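You operate a simulated robot arm through the tools that you are given. There is no shell and no other tool.

Carry out the task below with a simulated two-armed robot. There is one attempt and no reset: what you move stays moved.

JOB
Seat the teal mouthpiece unit in the small holder and inhale-test it.
Fine: deep drawer and input port closed, switches on inhale and flow, breathing knob at 1. Set down upright: what you pick out.

Only the result counts: the job must be done as asked and must still hold three seconds after the hand-in. Knocking over, shifting, dropping, spilling or breaking anything else fails it.

ROBOT AND FRAMES
Two 7-joint arms with two-finger parallel grippers on one trunk that stands fixed in place. Base frame: the origin is at the foot of the trunk, x ahead of it, y to its left, z up. Units: mm, degrees, N and s.
The left shoulder is at [71, 156, 1355], the right one opposite. Each reaches about 1231 mm from its shoulder. Payload 3.91 kg a hand.
The TCP of each hand is the grasp point between the finger pads, 30 mm short of the fingertips. In the tool frame z runs along the fingers and y along their closing line. Largest opening 110 mm; finger width 20, thickness 10; the body of the gripper, 48 by 112 mm, starts 55 mm behind the TCP.
Orientation is that of the tool frame in the base frame, as [roll, pitch, yaw] about the fixed x, y, z axes, in that order (R = Rz(yaw) Ry(pitch) Rx(roll)). With the fingers straight down and closing along the base's y, the tool's x points along the base's -x, its y along +y and its z along -z.

CONTROLS
- The arms move only by the tool jog_arm. It takes "left_steps", "right_steps" or both (then of equal length, played together; a hand with none holds still); each is a list of rows, each a list of 3 entries, a list of its own where there are three numbers: the shift along the tool's x, y, z in units of 30 mm (1.0 is 30 mm), then the turn, a rotation vector about the tool's x, y, z in units of 4 degrees (1.0 is 4 degrees), then the finger opening in mm, from 0 to 110. In form: [[[x, y, z], [ax, ay, az], fingers], ...]. A call has 1 to 20 rows; each row shifts and turns the commanded pose from where the row before left it, along the tool's axes as they then stand. A call with a number of a shift or a turn outside -1 to 1 is refused whole. Rows are played at 5 a second. More than 50 mm and 8.6 degrees between two rows, or a gripper value outside its range, and nothing of the call is played. A pose out of reach is approached as far as the arm can. The call stops where the force on the tool passes 40 N (or 10 N more than at its start, if that is more) or the arm is blocked; 0.2 s more then pass. Each finger travels about 108 mm/s and halts on what it meets, pressing with about 26 N; the grip force reading is that of the motor and also rises with nothing between the fingers. The clock runs only during rows and for 0.2 s after the last one: add rows that do not move to give the fingers time. The reply holds the time, the measured pose of the TCP, the force on the tool along the base axes, the opening and the grip force, in the units named above and with some noise, with the torque about the TCP (base axes, N m) and any sound that the robot's microphone picked up.
- Cameras (640 x 400 px; columns grow to the right, rows downward): "scene" is now at [132.1, -32.3, 1588.9]; the picture's right is [-0.36, -0.93, 0.00], its down [-0.48, 0.19, -0.86] and it looks along [0.80, -0.31, -0.51] (base axes); focal length 214 px, centre (320, 200). "left" rides on the left gripper at [72, -17, -103] in its tool frame; the picture's right is [0.23, 0.97, 0.00], its down [-0.76, 0.18, -0.62] and it looks along [-0.61, 0.14, 0.78] (tool axes); focal length 222 px, centre (320, 200). "right" rides on the right gripper at [72, 17, -103] in its tool frame; the picture's right is [-0.23, 0.97, 0.00], its down [-0.76, -0.18, -0.62] and it looks along [-0.61, -0.14, 0.78] (tool axes); focal length 222 px, centre (320, 200).
- get_image(camera): a new picture of that camera. It takes no simulated time.
- raise_lower(by): slides the trunk up (or, below 0, down) by that many mm; the arms and the scene camera ride with it, the base frame stays. It gives what a move gives, with no picture.
- pan_tilt(pan, tilt): turns the head with the scene camera to pan (to the left, within 86 degrees either way) and tilt (down, from -29 to 69), counted from straight ahead of the robot. It gives what a move gives.
- pixel_to_xyz(camera, pixels): for up to 12 pixels [column, row] of the newest picture of that camera ("zoom" is the newest enlarged one), the place [x, y, z] in the base frame of the surface seen there, good to about 2 mm. It takes no simulated time.
- enlarge(camera, box): a new picture of the part [left, top, right, bottom] of that camera's present view, enlarged. It takes no simulated time.
- close_job(): hands the job in; it is judged then, once.

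Open the grippers and draw the arms clear of the work before you hand the job in, unless the task says otherwise.

The tools are called after "Emit:" as name(argument=value, ...) on one line, values as JSON. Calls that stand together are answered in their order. jog_arm: Moves the arms, as the interface text tells. Its arguments: {"type":"object","properties":{"left_steps":{"type":"array","items":{"type":"array"}},"right_steps":{"type":"array","items":{"type":"array"}}},"required":[]} The other tools are called the same way: raise_lower (by) moves the trunk up or down; pan_tilt (pan, tilt) turns the head that bears the scene camera; get_image (camera) takes a picture; pixel_to_xyz (camera, pixels) gives the place of the surface under pixels of a picture; enlarge (camera, box) takes an enlarged picture of a part of a camera's view; close_job () hands the job in.

At the start:

```text
clock: 0.0
left_ee_pos: [737.4, 36.1, 1624.2]
left_tool_rot: [180.0, 0.0, -180.0]
left_ft_force: [0.4, -1.0, 0.1]
left_ft_torque: [0.01, -0.07, -0.02]
left_opening: 110.0
left_finger_force: 0.0
right_ee_pos: [508.8, -391.3, 1531.7]
right_tool_rot: [180.0, 0.1, 180.0]
right_ft_force: [-0.4, 0.4, -0.2]
right_ft_torque: [-0.01, -0.01, -0.01]
right_opening: 110.1
right_finger_force: 0.0
trunk travel left (down, up): [-800.0, 140.0]
head pan, tilt (commanded): [-21.3, 30.7]
```

scene: 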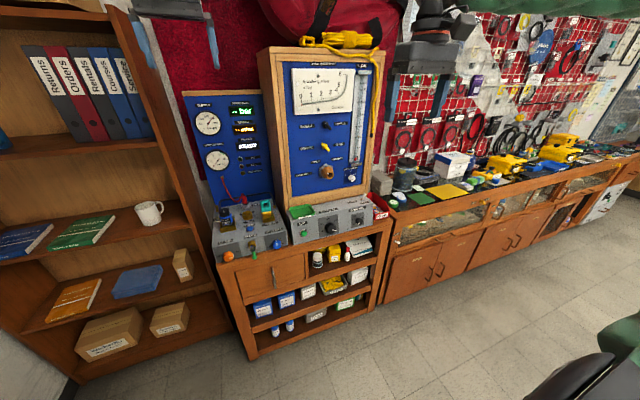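
right: 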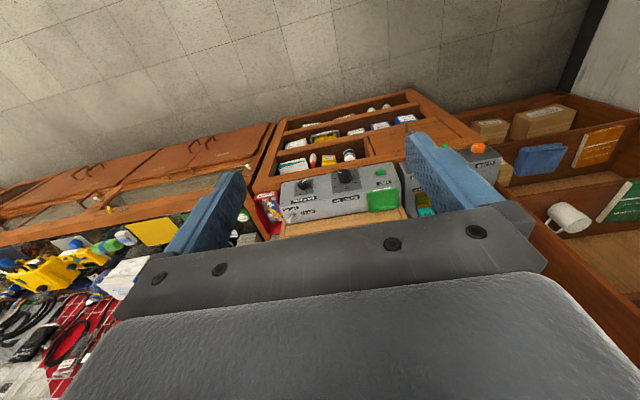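
left: 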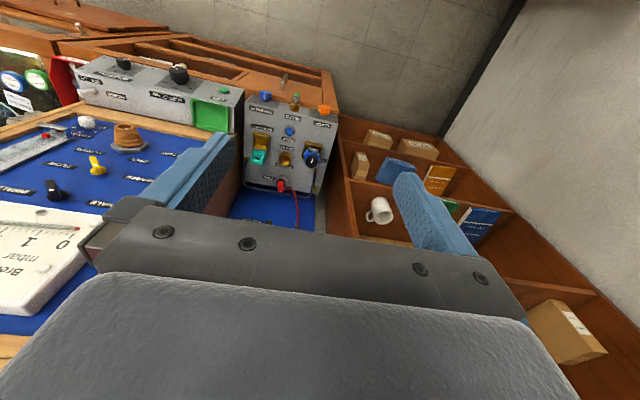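

The scene shows a test bench with a blue panel (gauge), control boxes, and a drawer at about (270,280). I'll enlarge the key parts of the scene to read the labels.

Emit:
enlarge(camera="scene", box=[180, 40, 400, 180])

Emit:
enlarge(camera="scene", box=[200, 170, 400, 300])

Emit:
enlarge(camera="scene", box=[210, 220, 400, 360])

```text
2.86 times, centred on (290, 110) of scene
```

zoom: 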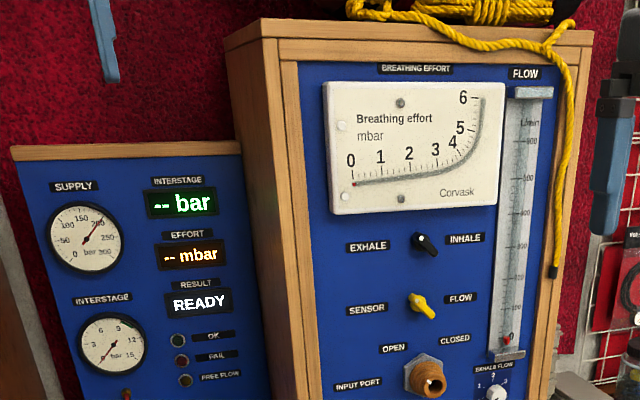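

```text
3.08 times, centred on (300, 235) of scene
```

zoom: 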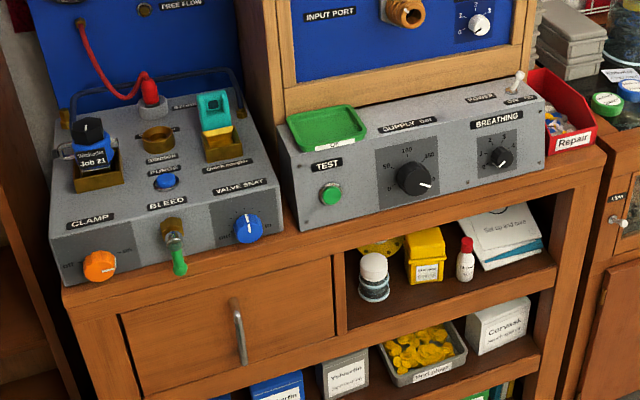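

```text
2.86 times, centred on (305, 290) of scene
```

zoom: 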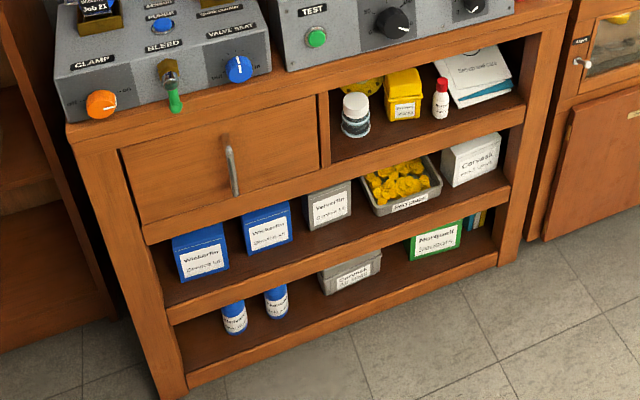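

The left box carries fixtures with labels I can't read yet; I'll zoom tighter on them and the drawer, and on the booklet in the shelf.

Emit:
enlarge(camera="scene", box=[210, 190, 290, 240])

Emit:
enlarge(camera="scene", box=[210, 220, 290, 270])

Emit:
enlarge(camera="scene", box=[280, 190, 390, 250])

Emit:
enlarge(camera="scene", box=[300, 225, 390, 290])

Emit:
enlarge(camera="scene", box=[290, 110, 390, 190])

Emit:
enlarge(camera="scene", box=[360, 130, 480, 220])

```text
8.00 times, centred on (250, 215) of scene
```

zoom: 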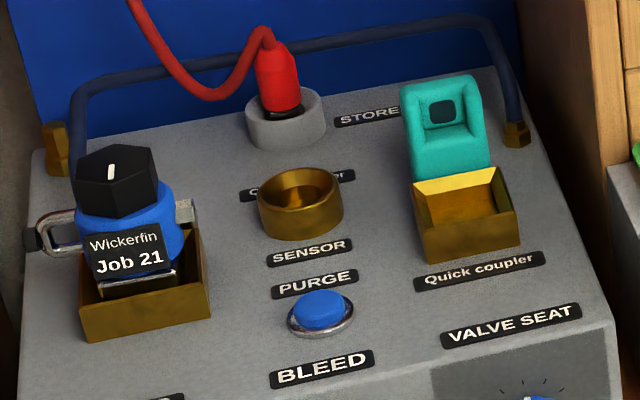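

```text
8.00 times, centred on (250, 245) of scene
```

zoom: 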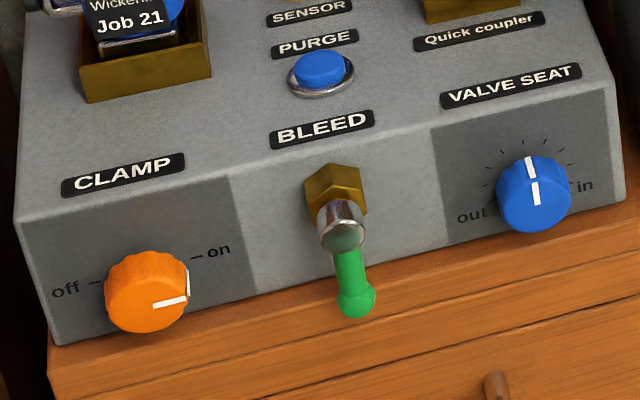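

```text
5.82 times, centred on (335, 220) of scene
```

zoom: 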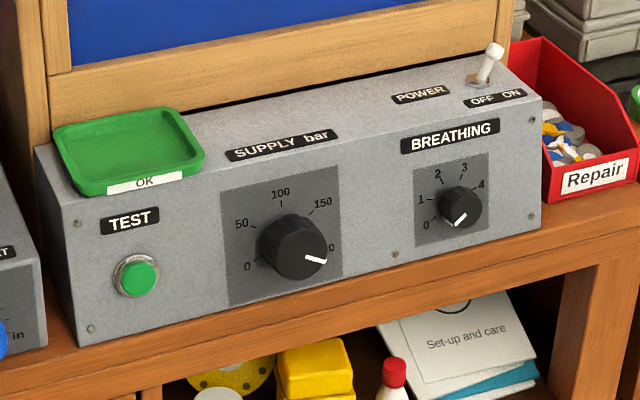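

```text
6.15 times, centred on (345, 258) of scene
```

zoom: 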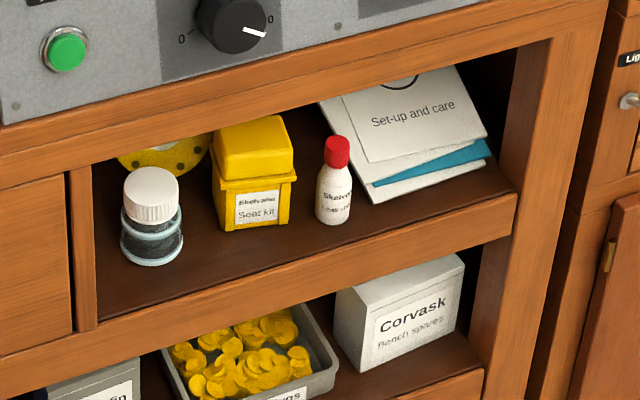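

```text
5.00 times, centred on (340, 150) of scene
```

zoom: 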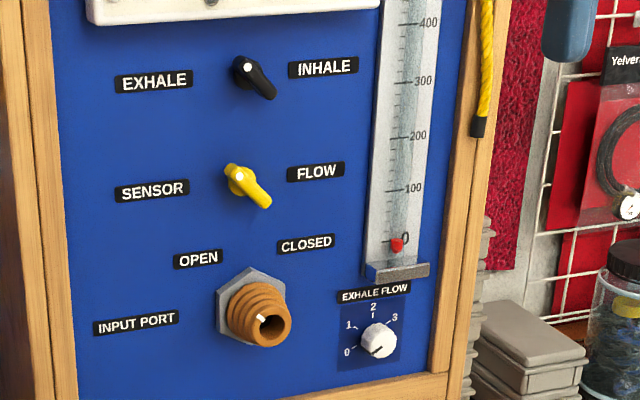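

```text
4.44 times, centred on (420, 175) of scene
```

zoom: 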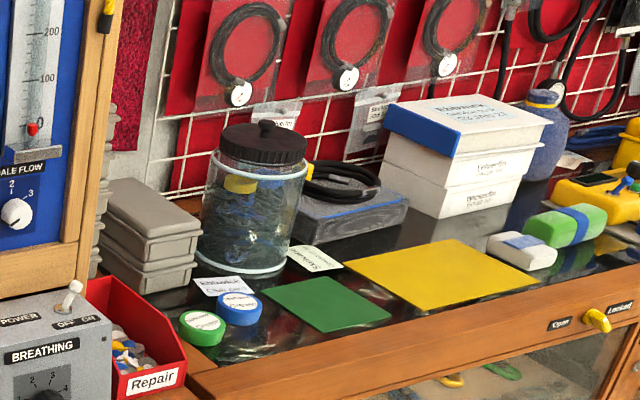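

The teal part stands at about (443,125) of the first zoom, at the brass "Quick coupler" holder. I'll measure points in the scene and look around for other teal items by panning.

Emit:
pixel_to_xyz(camera="scene", pixels=[[265, 205], [263, 214], [269, 218], [268, 222], [247, 215], [225, 212], [228, 228], [270, 280], [320, 147], [326, 172], [358, 224], [245, 203]])

Emit:
pan_tilt(pan=35, tilt=35)

Emit:
get_image(camera="scene")

```text
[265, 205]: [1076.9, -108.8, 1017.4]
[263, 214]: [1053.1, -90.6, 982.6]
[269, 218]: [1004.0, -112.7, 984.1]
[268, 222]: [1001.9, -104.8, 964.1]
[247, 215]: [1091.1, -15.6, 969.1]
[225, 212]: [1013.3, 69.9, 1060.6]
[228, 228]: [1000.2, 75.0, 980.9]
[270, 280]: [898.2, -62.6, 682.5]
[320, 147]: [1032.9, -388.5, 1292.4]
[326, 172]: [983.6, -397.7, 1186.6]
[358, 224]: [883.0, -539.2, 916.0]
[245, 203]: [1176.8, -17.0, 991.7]
```

```text
clock: 1.3
left_ee_pos: [737.7, 36.6, 1626.0]
left_tool_rot: [-179.9, 0.0, -180.0]
left_ft_force: [-0.3, 0.6, 0.4]
left_ft_torque: [0.01, 0.0, 0.01]
left_opening: 110.1
left_finger_force: 0.0
right_ee_pos: [508.8, -389.3, 1532.1]
right_tool_rot: [180.0, -0.1, 180.0]
right_ft_force: [-0.5, 0.0, 0.7]
right_ft_torque: [-0.01, -0.02, -0.03]
right_opening: 110.0
right_finger_force: 0.1
trunk travel left (down, up): [-800.0, 140.0]
head pan, tilt (commanded): [35.0, 35.0]
```

```text
taken
```

scene: 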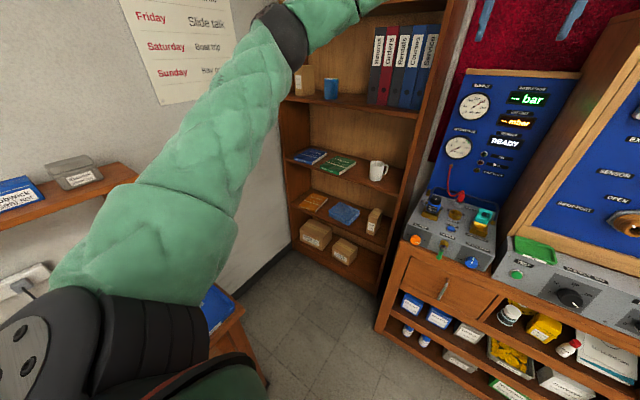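

From this view the box with the holders is at (450,230). I'll zoom in on it, and then look further to the right side for other teal parts.

Emit:
enlarge(camera="scene", box=[400, 180, 510, 280])

Emit:
pan_tilt(pan=-75, tilt=30)

Emit:
get_image(camera="scene")

Emit:
pan_tilt(pan=80, tilt=35)

Emit:
get_image(camera="scene")

```text
4.00 times, centred on (455, 230) of scene
```

zoom: 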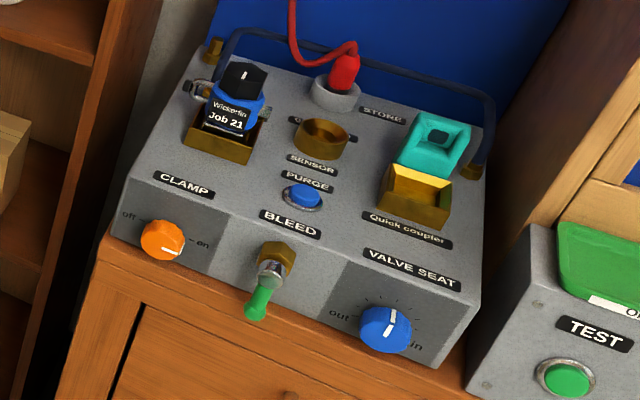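

```text
clock: 3.1
left_ee_pos: [738.1, 35.6, 1624.5]
left_tool_rot: [-179.9, 0.0, -180.0]
left_ft_force: [-0.3, 0.6, 0.0]
left_ft_torque: [0.01, -0.01, 0.02]
left_opening: 110.1
left_finger_force: 0.1
right_ee_pos: [508.9, -390.1, 1530.9]
right_tool_rot: [180.0, 0.0, -180.0]
right_ft_force: [-0.5, -0.4, 0.2]
right_ft_torque: [0.01, 0.0, 0.0]
right_opening: 110.0
right_finger_force: 0.0
trunk travel left (down, up): [-800.0, 140.0]
head pan, tilt (commanded): [-75.0, 30.0]
```

```text
taken
```

scene: 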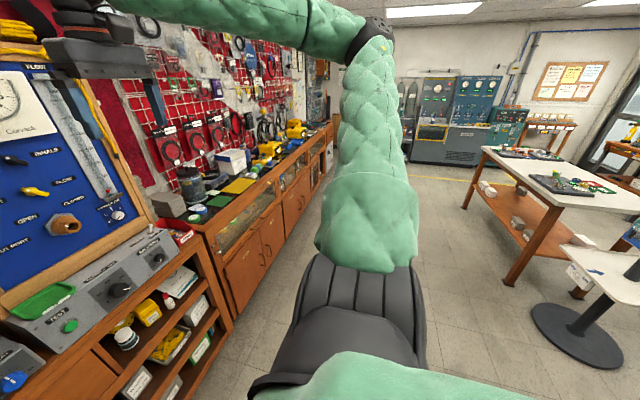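

```text
clock: 5.5
left_ee_pos: [738.5, 36.2, 1625.2]
left_tool_rot: [-180.0, 0.0, 180.0]
left_ft_force: [-0.7, -0.1, -0.6]
left_ft_torque: [0.0, 0.02, -0.01]
left_opening: 110.2
left_finger_force: 0.1
right_ee_pos: [508.4, -390.1, 1532.8]
right_tool_rot: [180.0, 0.1, 180.0]
right_ft_force: [-0.3, 0.0, -0.1]
right_ft_torque: [0.01, 0.01, 0.03]
right_opening: 110.1
right_finger_force: 0.0
trunk travel left (down, up): [-800.0, 140.0]
head pan, tilt (commanded): [80.0, 35.0]
```

```text
taken
```

scene: 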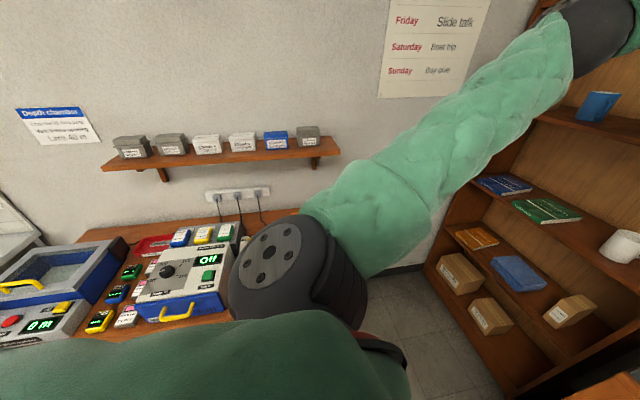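

The quick-coupler teal part may be a hinged flap or a unit, so I need a closer look. I'll bring the left hand (now at x737,y36,z1624) to roughly (880,0,1250) to use its wrist camera, and turn the head back to the bench.

Emit:
jog_arm(left_steps=[[[-0.3, -0.08, 0.9], [0, 0, 0], 110], [[-0.3, -0.08, 0.9], [0, 0, 0], 110], [[-0.3, -0.08, 0.9], [0, 0, 0], 110], [[-0.3, -0.08, 0.9], [0, 0, 0], 110], [[-0.3, -0.08, 0.9], [0, 0, 0], 110], [[-0.3, -0.08, 0.9], [0, 0, 0], 110], [[-0.3, -0.08, 0.9], [0, 0, 0], 110], [[-0.3, -0.08, 0.9], [0, 0, 0], 110], [[-0.3, -0.08, 0.9], [0, 0, 0], 110], [[-0.3, -0.08, 0.9], [0, 0, 0], 110], [[-0.3, -0.08, 0.9], [0, 0, 0], 110], [[-0.3, -0.08, 0.9], [0, 0, 0], 110], [[-0.3, -0.08, 0.9], [0, 0, 0], 110]])

Emit:
get_image(camera="left")

Emit:
pan_tilt(pan=-10, tilt=40)

Emit:
get_image(camera="scene")

```text
clock: 8.3
left_ee_pos: [857.0, 4.3, 1273.5]
left_tool_rot: [180.0, -0.1, 179.9]
left_ft_force: [-0.5, 0.3, 0.7]
left_ft_torque: [0.01, 0.01, 0.0]
left_opening: 110.1
left_finger_force: 0.1
right_ee_pos: [509.9, -390.4, 1533.1]
right_tool_rot: [-180.0, -0.1, -180.0]
right_ft_force: [0.8, -0.2, -0.2]
right_ft_torque: [-0.02, 0.0, 0.01]
right_opening: 110.0
right_finger_force: 0.0
trunk travel left (down, up): [-800.0, 140.0]
head pan, tilt (commanded): [80.0, 35.0]
```

```text
taken
```

left: 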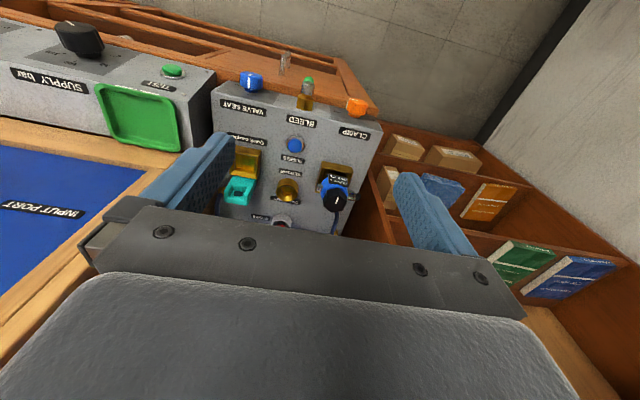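

```text
clock: 10.0
left_ee_pos: [857.3, 3.9, 1275.2]
left_tool_rot: [180.0, 0.0, -180.0]
left_ft_force: [-0.4, -0.5, -0.1]
left_ft_torque: [-0.04, -0.01, -0.05]
left_opening: 109.9
left_finger_force: 0.1
right_ee_pos: [508.7, -390.3, 1532.1]
right_tool_rot: [-179.9, 0.0, 180.0]
right_ft_force: [0.2, -0.8, 0.2]
right_ft_torque: [-0.01, 0.03, 0.01]
right_opening: 110.1
right_finger_force: 0.1
trunk travel left (down, up): [-800.0, 140.0]
head pan, tilt (commanded): [-10.0, 40.0]
```

```text
taken
```

scene: 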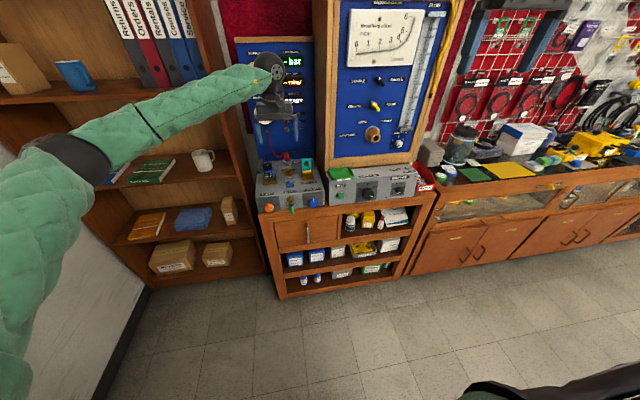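

The left wrist view shows the box upside down, with the teal part at (240,190). I'll enlarge that region.

Emit:
enlarge(camera="left", box=[200, 90, 390, 230])

Emit:
pixel_to_xyz(camera="zoom", pixels=[[120, 305], [135, 325], [150, 250], [180, 200], [180, 250], [150, 200], [290, 330], [460, 270], [430, 240], [450, 370], [320, 180], [100, 350]])

```text
2.86 times, centred on (295, 160) of left
```

zoom: 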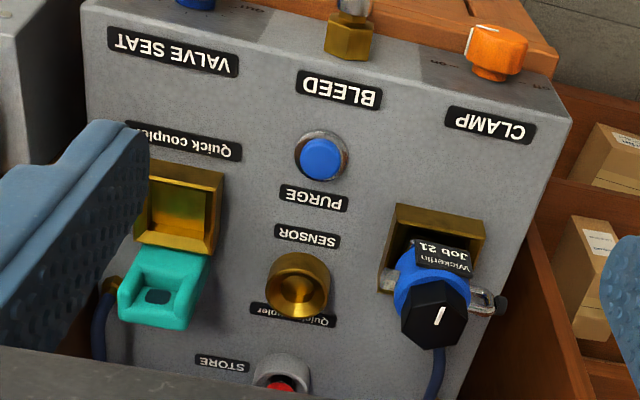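

```text
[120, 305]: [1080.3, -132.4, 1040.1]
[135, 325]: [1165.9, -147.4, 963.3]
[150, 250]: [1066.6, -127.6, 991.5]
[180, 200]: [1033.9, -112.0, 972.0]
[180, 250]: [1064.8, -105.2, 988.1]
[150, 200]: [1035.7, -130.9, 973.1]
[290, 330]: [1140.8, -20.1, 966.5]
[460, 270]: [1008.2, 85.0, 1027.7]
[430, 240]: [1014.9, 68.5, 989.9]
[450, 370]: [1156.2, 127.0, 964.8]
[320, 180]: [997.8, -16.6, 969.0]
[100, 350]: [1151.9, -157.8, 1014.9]
```

Two "Quick coupler" labels are visible and the teal part sits behind the right brass box. I'll look at the same area from the scene camera, tight.

Emit:
enlarge(camera="scene", box=[255, 150, 335, 215])

Emit:
enlarge(camera="scene", box=[345, 60, 415, 160])

Emit:
enlarge(camera="scene", box=[230, 35, 320, 110])

```text
6.15 times, centred on (295, 182) of scene
```

zoom: 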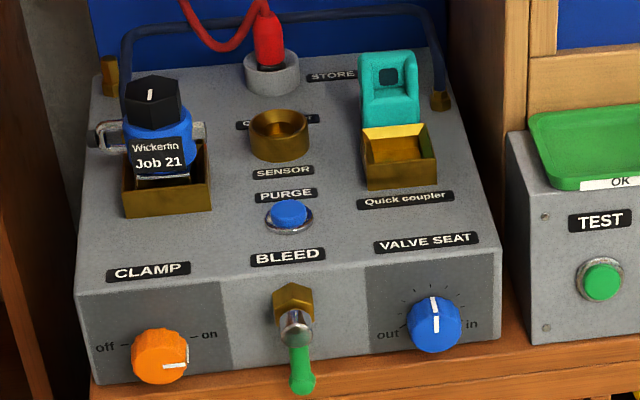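

```text
4.00 times, centred on (380, 110) of scene
```

zoom: 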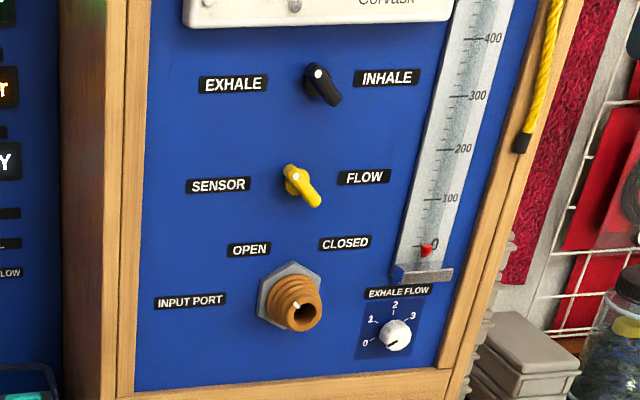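

```text
5.33 times, centred on (275, 72) of scene
```

zoom: 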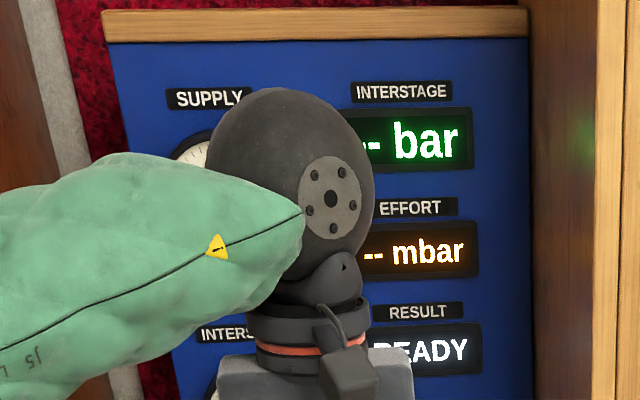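

To tell whether the teal piece is a loose unit or a hinged lid, I'll bring the left hand closer above it (TCP about 930,-80,1150, fingertips still at z≈1120, above the 1060 top of Job 21).

Emit:
jog_arm(left_steps=[[[-0.49, -0.56, 0.82], [0, 0, 0], 110], [[-0.49, -0.56, 0.82], [0, 0, 0], 110], [[-0.49, -0.56, 0.82], [0, 0, 0], 110], [[-0.49, -0.56, 0.82], [0, 0, 0], 110], [[-0.49, -0.56, 0.82], [0, 0, 0], 110]])

Emit:
get_image(camera="left")

Emit:
enlarge(camera="left", box=[200, 60, 440, 220])

```text
clock: 11.2
left_ee_pos: [932.0, -78.9, 1150.9]
left_tool_rot: [179.8, -0.1, 180.0]
left_ft_force: [0.3, 1.1, -0.4]
left_ft_torque: [-0.01, 0.02, 0.02]
left_opening: 109.8
left_finger_force: 0.0
right_ee_pos: [509.0, -389.8, 1529.8]
right_tool_rot: [179.9, -0.1, 180.0]
right_ft_force: [-0.3, 0.9, -0.5]
right_ft_torque: [0.04, -0.02, 0.02]
right_opening: 110.1
right_finger_force: 0.1
trunk travel left (down, up): [-800.0, 140.0]
head pan, tilt (commanded): [-10.0, 40.0]
```

```text
taken
```

left: 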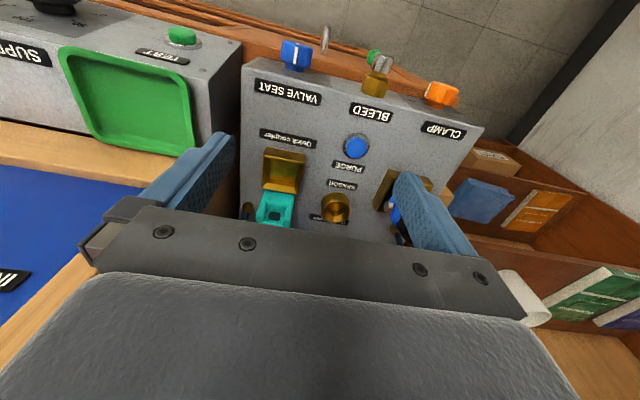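

```text
2.50 times, centred on (320, 140) of left
```

zoom: 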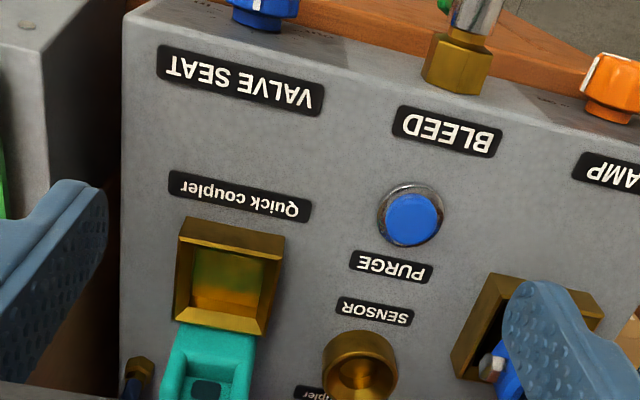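

I'll enlarge the teal part itself at maximum for hinge or loose-part cues.

Emit:
enlarge(camera="left", box=[240, 140, 340, 230])

Emit:
pixel_to_xyz(camera="left", pixels=[[263, 222], [278, 198], [295, 198], [275, 215], [285, 172], [285, 152], [302, 158], [304, 185], [268, 150], [268, 185], [335, 210], [282, 192]])

Emit:
enlarge(camera="scene", box=[290, 152, 320, 180])

```text
4.44 times, centred on (290, 185) of left
```

zoom: 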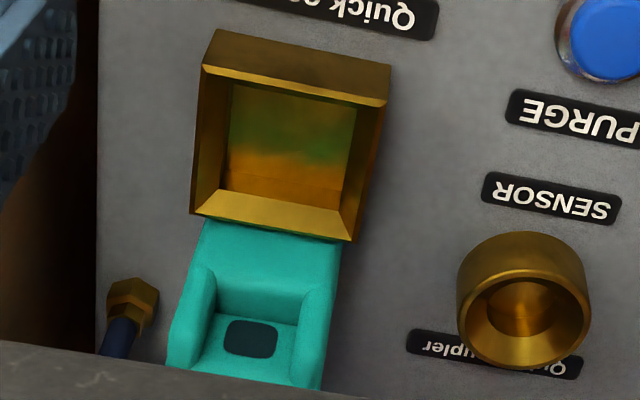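

```text
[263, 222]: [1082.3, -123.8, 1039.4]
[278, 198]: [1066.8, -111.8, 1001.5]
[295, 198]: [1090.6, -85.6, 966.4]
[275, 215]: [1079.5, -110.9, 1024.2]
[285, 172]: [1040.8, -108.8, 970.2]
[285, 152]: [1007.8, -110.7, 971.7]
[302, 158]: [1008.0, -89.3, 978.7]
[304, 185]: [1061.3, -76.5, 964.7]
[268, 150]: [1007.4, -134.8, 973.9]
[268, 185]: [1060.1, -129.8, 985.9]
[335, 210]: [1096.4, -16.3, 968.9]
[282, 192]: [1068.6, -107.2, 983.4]
```

```text
14.29 times, centred on (305, 166) of scene
```

zoom: 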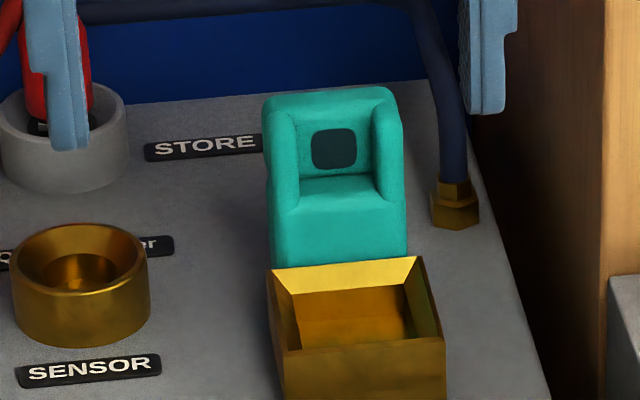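

The teal piece stands behind an empty brass socket; it may be a fixed rest or a unit. Next I'll study the drawer and its handle around (307,232) and the front box faces for coordinates.

Emit:
enlarge(camera="scene", box=[255, 195, 435, 300])

Emit:
pixel_to_xyz(camera="zoom", pixels=[[182, 110], [184, 130], [186, 155], [190, 175], [180, 105], [70, 115], [260, 95], [270, 165], [90, 190], [150, 140], [230, 140], [330, 120]])

```text
3.56 times, centred on (345, 248) of scene
```

zoom: 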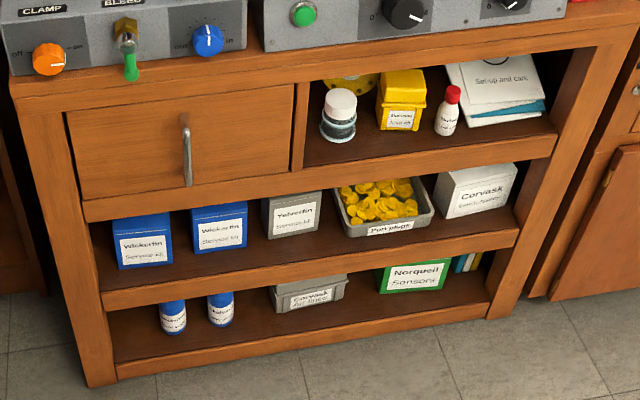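

```text
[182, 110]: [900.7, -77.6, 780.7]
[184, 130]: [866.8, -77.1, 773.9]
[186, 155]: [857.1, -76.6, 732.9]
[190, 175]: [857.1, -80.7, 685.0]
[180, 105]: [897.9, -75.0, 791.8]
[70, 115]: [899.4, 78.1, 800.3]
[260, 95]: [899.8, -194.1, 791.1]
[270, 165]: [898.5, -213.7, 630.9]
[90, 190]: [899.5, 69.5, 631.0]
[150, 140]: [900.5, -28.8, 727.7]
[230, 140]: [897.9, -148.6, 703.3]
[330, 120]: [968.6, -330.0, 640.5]
```

The drawer front is at x≈899 with a vertical handle bar at (857,-77, 685–775). Before touching it, I'll look at the teal piece from its side: yaw the left hand 90° at its present clear place.

Emit:
jog_arm(left_steps=[[[0, 0, -0.5], [0, 0, 1], 110], [[0, 0, -0.5], [0, 0, 1], 110], [[0, 0, 0], [0, 0, 1], 110], [[0, 0, 0], [0, 0, 1], 110], [[0, 0, 0], [0, 0, 1], 110], [[0, 0, 0], [0, 0, 1], 110], [[0, 0, 0], [0, 0, 1], 110], [[0, 0, 0], [0, 0, 1], 110], [[0, 0, 0], [0, 0, 1], 110], [[0, 0, 0], [0, 0, 1], 110], [[0, 0, 0], [0, 0, 1], 110], [[0, 0, 0], [0, 0, 1], 110], [[0, 0, 0], [0, 0, 1], 110], [[0, 0, 0], [0, 0, 1], 110], [[0, 0, 0], [0, 0, 1], 110], [[0, 0, 0], [0, 0, 1], 110], [[0, 0, 0], [0, 0, 1], 110], [[0, 0, 0], [0, 0, 1], 110], [[0, 0, 0], [0, 0, 1], 110], [[0, 0, 0], [0, 0, 1], 110]])

Emit:
jog_arm(left_steps=[[[0.3, 0.5, 0], [0, 0, 1], 110], [[0.3, 0.5, 0], [0, 0, 1], 110], [[0.4, 0.6, 0], [0, 0, 0.5], 110], [[0.5, 0.7, 0], [0, 0, 0], 110], [[0.5, 0.7, 0], [0, 0, 0], 110]])

Emit:
get_image(camera="left")

Emit:
get_image(camera="scene")

```text
clock: 15.4
left_ee_pos: [929.2, -79.3, 1182.2]
left_tool_rot: [-180.0, 0.0, 136.1]
left_ft_force: [0.5, -0.8, 0.2]
left_ft_torque: [-0.01, -0.01, 0.02]
left_opening: 109.9
left_finger_force: 0.0
left hand out of reach, approached as far as the arm can: row 12, 13, 14, 15, 16, 17, 18, 19, 20
right_ee_pos: [508.2, -389.0, 1531.4]
right_tool_rot: [-180.0, -0.1, 180.0]
right_ft_force: [0.6, 0.3, 0.4]
right_ft_torque: [-0.04, -0.01, 0.05]
right_opening: 109.9
right_finger_force: 0.2
trunk travel left (down, up): [-800.0, 140.0]
head pan, tilt (commanded): [-10.0, 40.0]
```

```text
clock: 16.6
left_ee_pos: [931.1, -70.5, 1179.9]
left_tool_rot: [180.0, 0.0, 134.0]
left_ft_force: [0.2, 0.2, 0.1]
left_ft_torque: [0.0, 0.04, 0.03]
left_opening: 109.8
left_finger_force: 0.0
left hand out of reach, approached as far as the arm can: row 1, 2, 3, 4, 5
right_ee_pos: [510.1, -390.3, 1531.7]
right_tool_rot: [-179.9, 0.0, 180.0]
right_ft_force: [0.4, 0.4, 0.8]
right_ft_torque: [0.0, -0.01, -0.06]
right_opening: 109.8
right_finger_force: 0.1
trunk travel left (down, up): [-800.0, 140.0]
head pan, tilt (commanded): [-10.0, 40.0]
```

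```text
taken
```

left: 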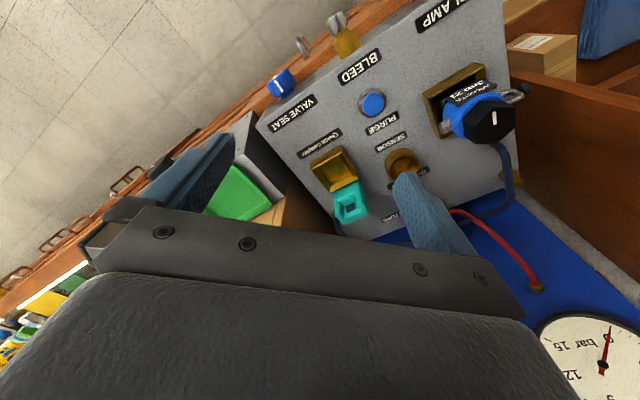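

```text
taken
```

scene: 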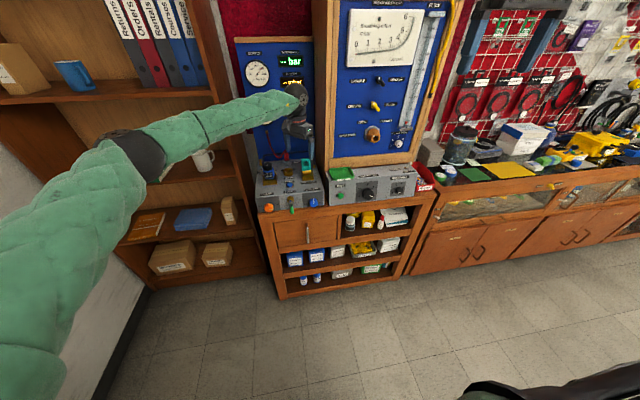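

The left wrist stopped at about 45° yaw (joint limit), but the view is already oblique. I'll enlarge the teal part at (350,203).

Emit:
enlarge(camera="left", box=[300, 130, 430, 240])

Emit:
enlarge(camera="scene", box=[340, 60, 420, 160])

Emit:
enlarge(camera="scene", box=[355, 100, 395, 150])

```text
3.64 times, centred on (365, 185) of left
```

zoom: 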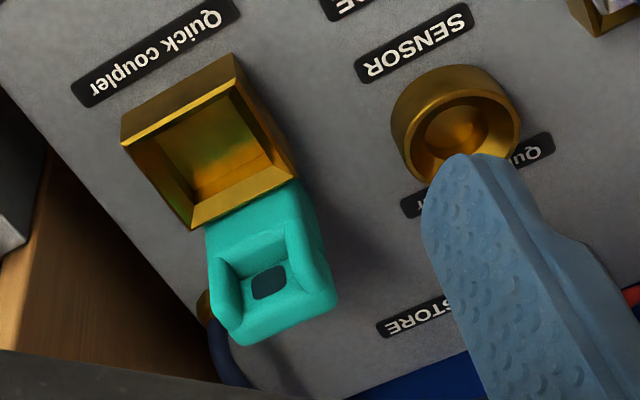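

```text
4.00 times, centred on (380, 110) of scene
```

zoom: 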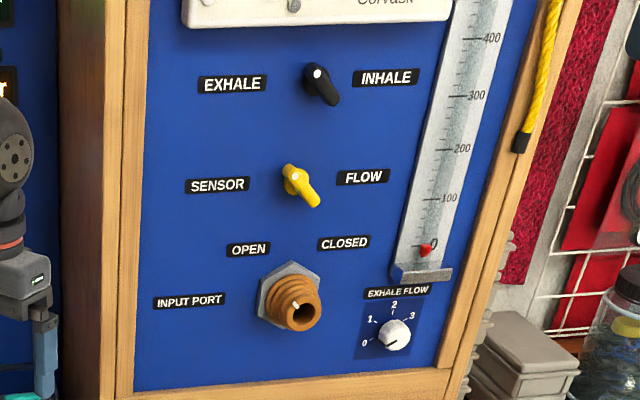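

```text
8.00 times, centred on (375, 125) of scene
```

zoom: 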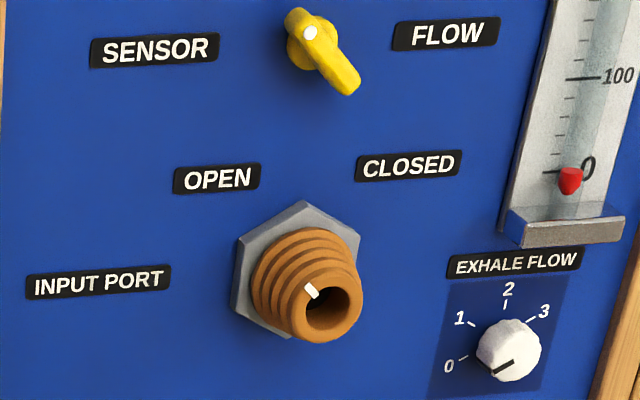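

The levers' orientation is ambiguous because they protrude toward the camera. I'll first lift the left hand by one small row to learn how the commanded pose behaves after the limit, then retract it.

Emit:
jog_arm(left_steps=[[[0, 0, -1], [0, 0, -1], 110], [[0, 0, -1], [0, 0, -1], 110]])

```text
clock: 17.2
left_ee_pos: [927.1, -72.1, 1241.7]
left_tool_rot: [179.9, -0.1, 139.9]
left_ft_force: [-0.1, -0.3, 0.5]
left_ft_torque: [0.03, -0.01, 0.03]
left_opening: 110.2
left_finger_force: 0.0
right_ee_pos: [507.6, -389.8, 1531.4]
right_tool_rot: [180.0, 0.0, -180.0]
right_ft_force: [-0.4, 0.4, 0.5]
right_ft_torque: [0.0, -0.04, -0.01]
right_opening: 110.0
right_finger_force: 0.0
trunk travel left (down, up): [-800.0, 140.0]
head pan, tilt (commanded): [-10.0, 40.0]
```

The commanded pose restarts from the reached pose, good. I'll yaw back to straight, and withdraw the left hand to about (650,150,1400).

Emit:
jog_arm(left_steps=[[[0, 0, -0.5], [0, 0, -1], 110], [[0, 0, -0.5], [0, 0, -1], 110], [[0, 0, -0.5], [0, 0, -1], 110], [[0, 0, -0.5], [0, 0, -1], 110], [[0, 0, -0.5], [0, 0, -1], 110], [[0, 0, -0.5], [0, 0, -1], 110], [[0, 0, -0.5], [0, 0, -1], 110], [[0, 0, -0.5], [0, 0, -1], 110], [[0, 0, -0.5], [0, 0, -1], 110], [[0, 0, -0.5], [0, 0, -1], 110], [[1, 0.8, 0], [0, 0, 0], 110], [[1, 0.8, 0], [0, 0, 0], 110], [[1, 0.8, 0], [0, 0, 0], 110], [[1, 0.8, 0], [0, 0, 0], 110], [[1, 0.8, 0], [0, 0, 0], 110], [[1, 0.8, 0], [0, 0, 0], 110], [[1, 0.8, 0], [0, 0, 0], 110], [[1, 0.8, 0], [0, 0, 0], 110], [[1, 0.8, 0], [0, 0, 0], 110]])

Emit:
raise_lower(by=-320)

Emit:
pan_tilt(pan=-20, tilt=12)

Emit:
get_image(camera="scene")

```text
clock: 21.2
left_ee_pos: [657.6, 146.7, 1390.8]
left_tool_rot: [-180.0, 0.0, 179.9]
left_ft_force: [-0.5, -0.2, -0.4]
left_ft_torque: [0.02, 0.01, -0.01]
left_opening: 110.0
left_finger_force: 0.0
right_ee_pos: [507.2, -390.2, 1531.8]
right_tool_rot: [-180.0, 0.0, 179.9]
right_ft_force: [-0.3, 0.0, -0.2]
right_ft_torque: [0.01, 0.02, -0.01]
right_opening: 110.4
right_finger_force: 0.1
trunk travel left (down, up): [-800.0, 140.0]
head pan, tilt (commanded): [-10.0, 40.0]
```

```text
clock: 24.4
left_ee_pos: [659.5, 147.8, 1071.4]
left_tool_rot: [-180.0, 0.0, -179.9]
left_ft_force: [0.2, 0.6, 0.5]
left_ft_torque: [0.0, 0.01, 0.0]
left_opening: 109.9
left_finger_force: 0.1
right_ee_pos: [507.9, -389.3, 1212.0]
right_tool_rot: [179.9, 0.0, -180.0]
right_ft_force: [-0.3, 0.2, -0.4]
right_ft_torque: [0.0, 0.02, 0.01]
right_opening: 110.1
right_finger_force: 0.0
trunk travel left (down, up): [-480.0, 460.0]
head pan, tilt (commanded): [-10.0, 40.0]
```

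```text
clock: 25.3
left_ee_pos: [659.0, 146.0, 1070.2]
left_tool_rot: [-180.0, 0.0, 180.0]
left_ft_force: [-0.2, 0.0, 0.1]
left_ft_torque: [-0.01, 0.0, 0.0]
left_opening: 110.1
left_finger_force: 0.0
right_ee_pos: [508.5, -390.2, 1211.7]
right_tool_rot: [-180.0, 0.1, -179.9]
right_ft_force: [0.0, 0.2, -0.1]
right_ft_torque: [0.01, -0.01, 0.01]
right_opening: 109.9
right_finger_force: 0.1
trunk travel left (down, up): [-480.0, 460.0]
head pan, tilt (commanded): [-20.0, 12.0]
```

```text
taken
```

scene: 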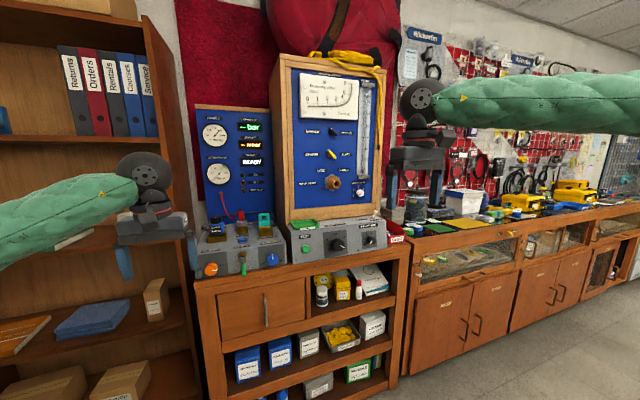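

The camera is now near panel height. I'll enlarge the panel, gauges, holders and control box from this flatter angle.

Emit:
enlarge(camera="scene", box=[285, 60, 385, 210])

Emit:
enlarge(camera="scene", box=[310, 120, 380, 205])

Emit:
enlarge(camera="scene", box=[190, 100, 280, 200])

Emit:
enlarge(camera="scene", box=[190, 195, 290, 285])

Emit:
enlarge(camera="scene", box=[280, 205, 410, 260])

```text
2.67 times, centred on (335, 135) of scene
```

zoom: 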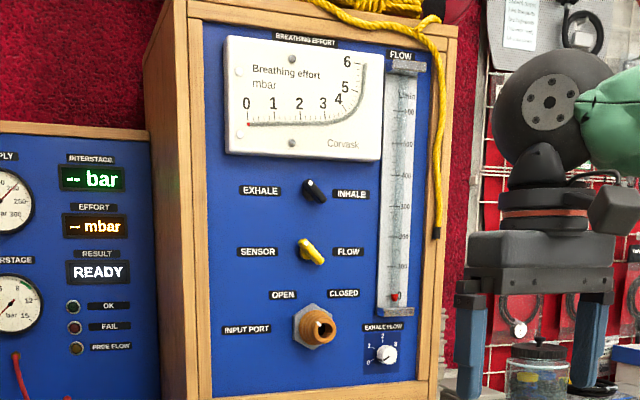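

```text
4.71 times, centred on (345, 162) of scene
```

zoom: 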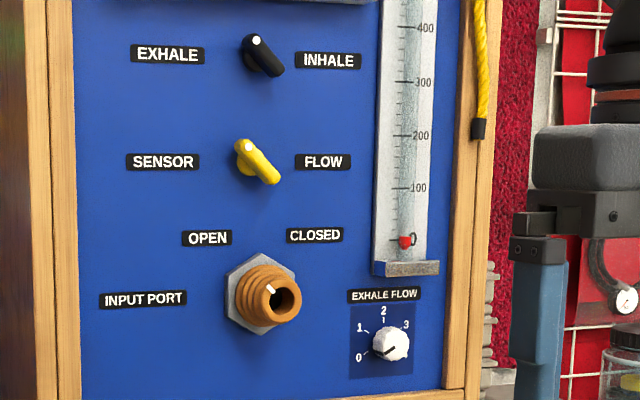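

```text
4.00 times, centred on (235, 150) of scene
```

zoom: 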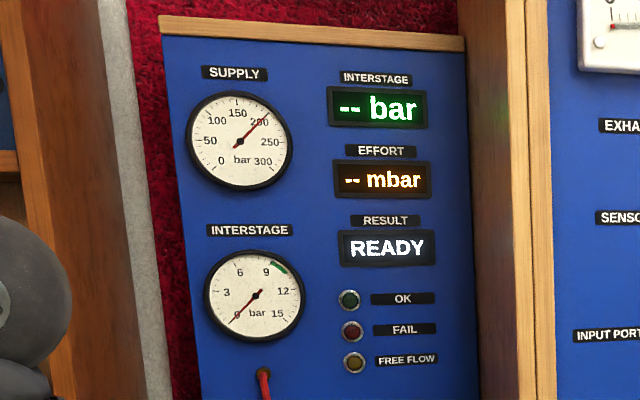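

```text
4.44 times, centred on (240, 240) of scene
```

zoom: 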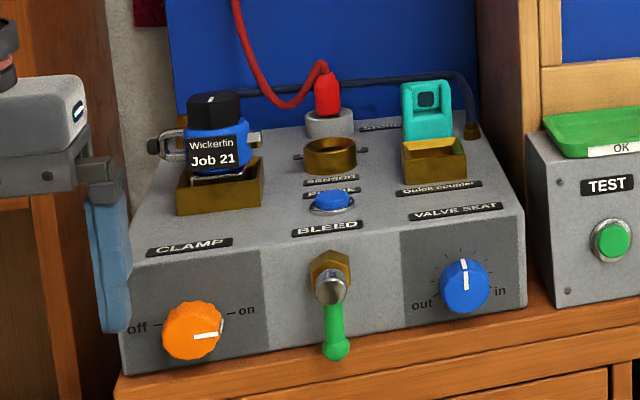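

```text
4.92 times, centred on (345, 232) of scene
```

zoom: 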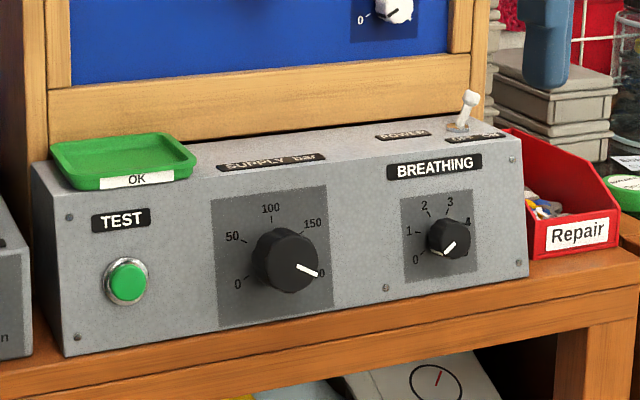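

From this lower angle I can see the supply gauge at ~200, "READY", both lever dots at upper left, and the port mark near OPEN. I'll zoom in on the teal piece and the levers once more.

Emit:
enlarge(camera="scene", box=[270, 205, 300, 240])

Emit:
enlarge(camera="scene", box=[250, 205, 290, 245])

Emit:
enlarge(camera="scene", box=[345, 120, 365, 165])

Emit:
enlarge(camera="scene", box=[350, 170, 385, 195])

Emit:
enlarge(camera="scene", box=[300, 255, 400, 330])

```text
11.43 times, centred on (285, 222) of scene
```

zoom: 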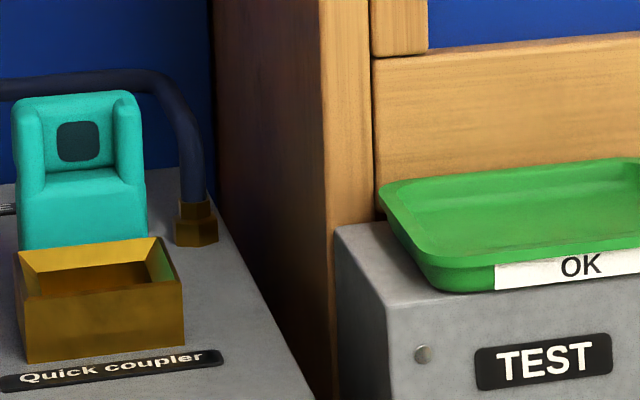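

```text
10.00 times, centred on (270, 225) of scene
```

zoom: 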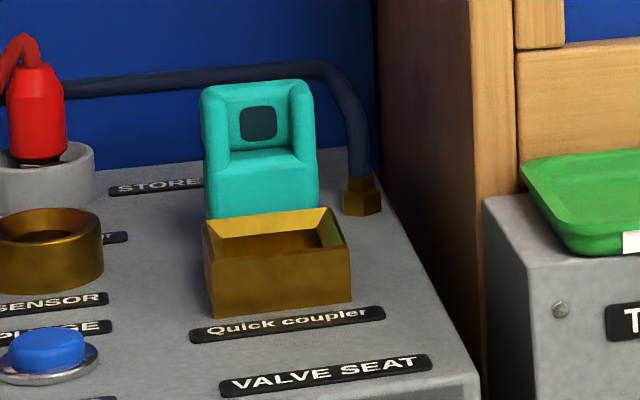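

```text
8.89 times, centred on (355, 142) of scene
```

zoom: 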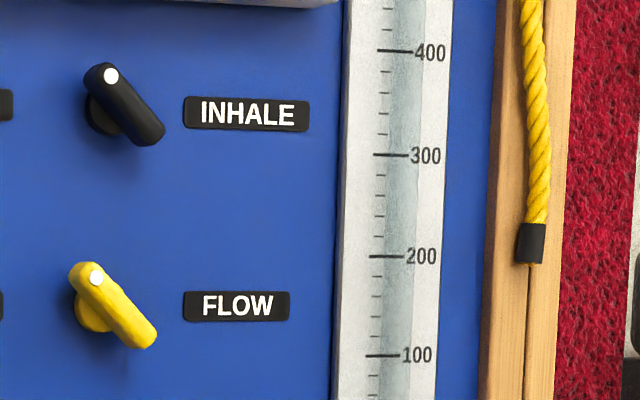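

```text
16.00 times, centred on (368, 182) of scene
```

zoom: 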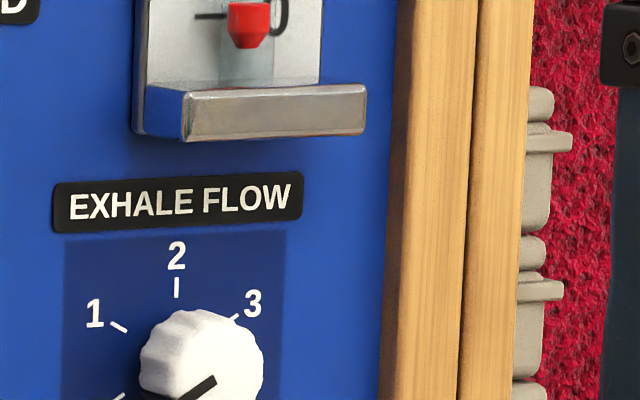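

```text
5.33 times, centred on (350, 292) of scene
```

zoom: 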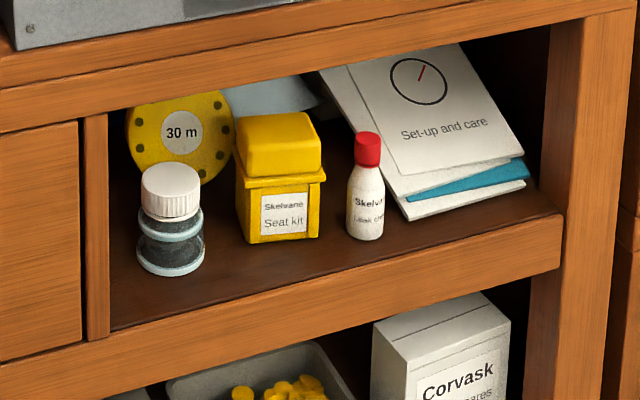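

I'll open the drawer to see what is inside. First I rotate the left hand in free space at (659,147,1071) so its fingers point forward (turn of −90° about tool y).

Emit:
jog_arm(left_steps=[[[0, 0, 0], [0, -1, 0], 110], [[0, 0, 0], [0, -1, 0], 110], [[0, 0, 0], [0, -1, 0], 110], [[0, 0, 0], [0, -1, 0], 110], [[0, 0, 0], [0, -1, 0], 110], [[0, 0, 0], [0, -1, 0], 110], [[0, 0, 0], [0, -1, 0], 110], [[0, 0, 0], [0, -1, 0], 110], [[0, 0, 0], [0, -1, 0], 110], [[0, 0, 0], [0, -1, 0], 110], [[0, 0, 0], [0, -1, 0], 110], [[0, 0, 0], [0, -1, 0], 110], [[0, 0, 0], [0, -1, 0], 110], [[0, 0, 0], [0, -1, 0], 110], [[0, 0, 0], [0, -1, 0], 110], [[0, 0, 0], [0, -1, 0], 110], [[0, 0, 0], [0, -1, 0], 110], [[0, 0, 0], [0, -1, 0], 110], [[0, 0, 0], [0, -1, 0], 110], [[0, 0, 0], [0, -1, 0], 110]])

Emit:
jog_arm(left_steps=[[[0, 0, 0], [0, -1, 0], 110], [[0, 0, 0], [0, -1, 0], 110], [[0, 0, 0], [0, -0.5, 0], 110]])

Emit:
get_image(camera="left")

Emit:
get_image(camera="scene")

```text
clock: 29.5
left_ee_pos: [658.1, 146.9, 1069.4]
left_tool_rot: [-180.0, 80.2, -179.9]
left_ft_force: [0.9, 0.0, -0.1]
left_ft_torque: [0.02, -0.02, 0.04]
left_opening: 110.1
left_finger_force: 0.1
right_ee_pos: [508.4, -389.5, 1210.5]
right_tool_rot: [180.0, 0.1, 180.0]
right_ft_force: [-0.2, 0.0, -0.7]
right_ft_torque: [0.03, 0.0, -0.01]
right_opening: 110.4
right_finger_force: 0.0
trunk travel left (down, up): [-480.0, 460.0]
head pan, tilt (commanded): [-20.0, 12.0]
```

```text
clock: 30.3
left_ee_pos: [656.2, 130.4, 1073.7]
left_tool_rot: [176.7, 84.0, 175.5]
left_ft_force: [-0.4, 0.7, -0.2]
left_ft_torque: [-0.01, -0.02, 0.0]
left_opening: 109.9
left_finger_force: 0.1
left hand out of reach, approached as far as the arm can: row 1, 2
right_ee_pos: [506.5, -392.2, 1212.1]
right_tool_rot: [179.8, 0.2, 180.0]
right_ft_force: [-0.6, -0.3, -0.1]
right_ft_torque: [0.01, -0.06, 0.02]
right_opening: 110.0
right_finger_force: 0.1
trunk travel left (down, up): [-480.0, 460.0]
head pan, tilt (commanded): [-20.0, 12.0]
```

```text
taken
```

left: 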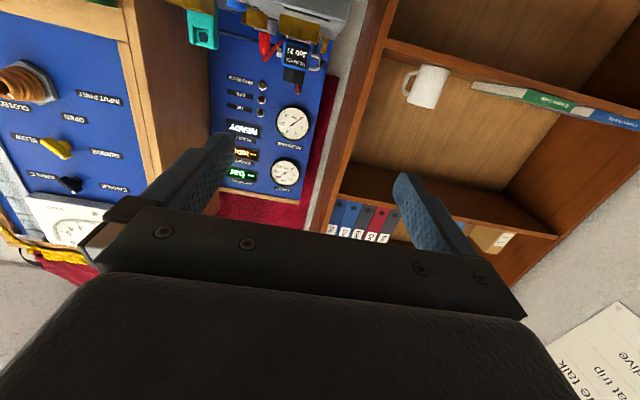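

```text
taken
```

scene: 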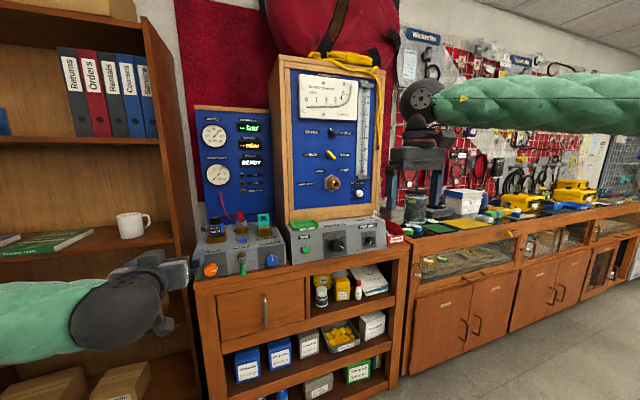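

The wrist reached about 84° pitch. This view happens to show the teal part at (200,25) from a low angle, so I'll enlarge it.

Emit:
enlarge(camera="left", box=[150, 0, 350, 130])

Emit:
enlarge(camera="left", box=[0, 50, 140, 200])

```text
3.08 times, centred on (250, 65) of left
```

zoom: 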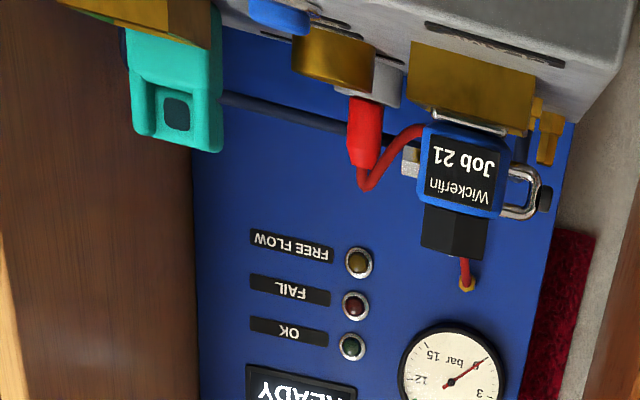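

```text
2.67 times, centred on (70, 125) of left
```

zoom: 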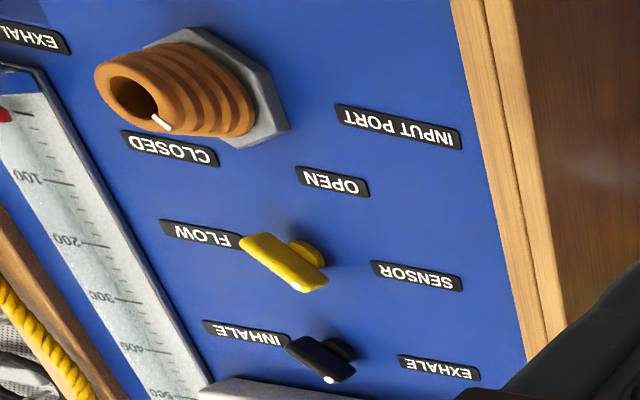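

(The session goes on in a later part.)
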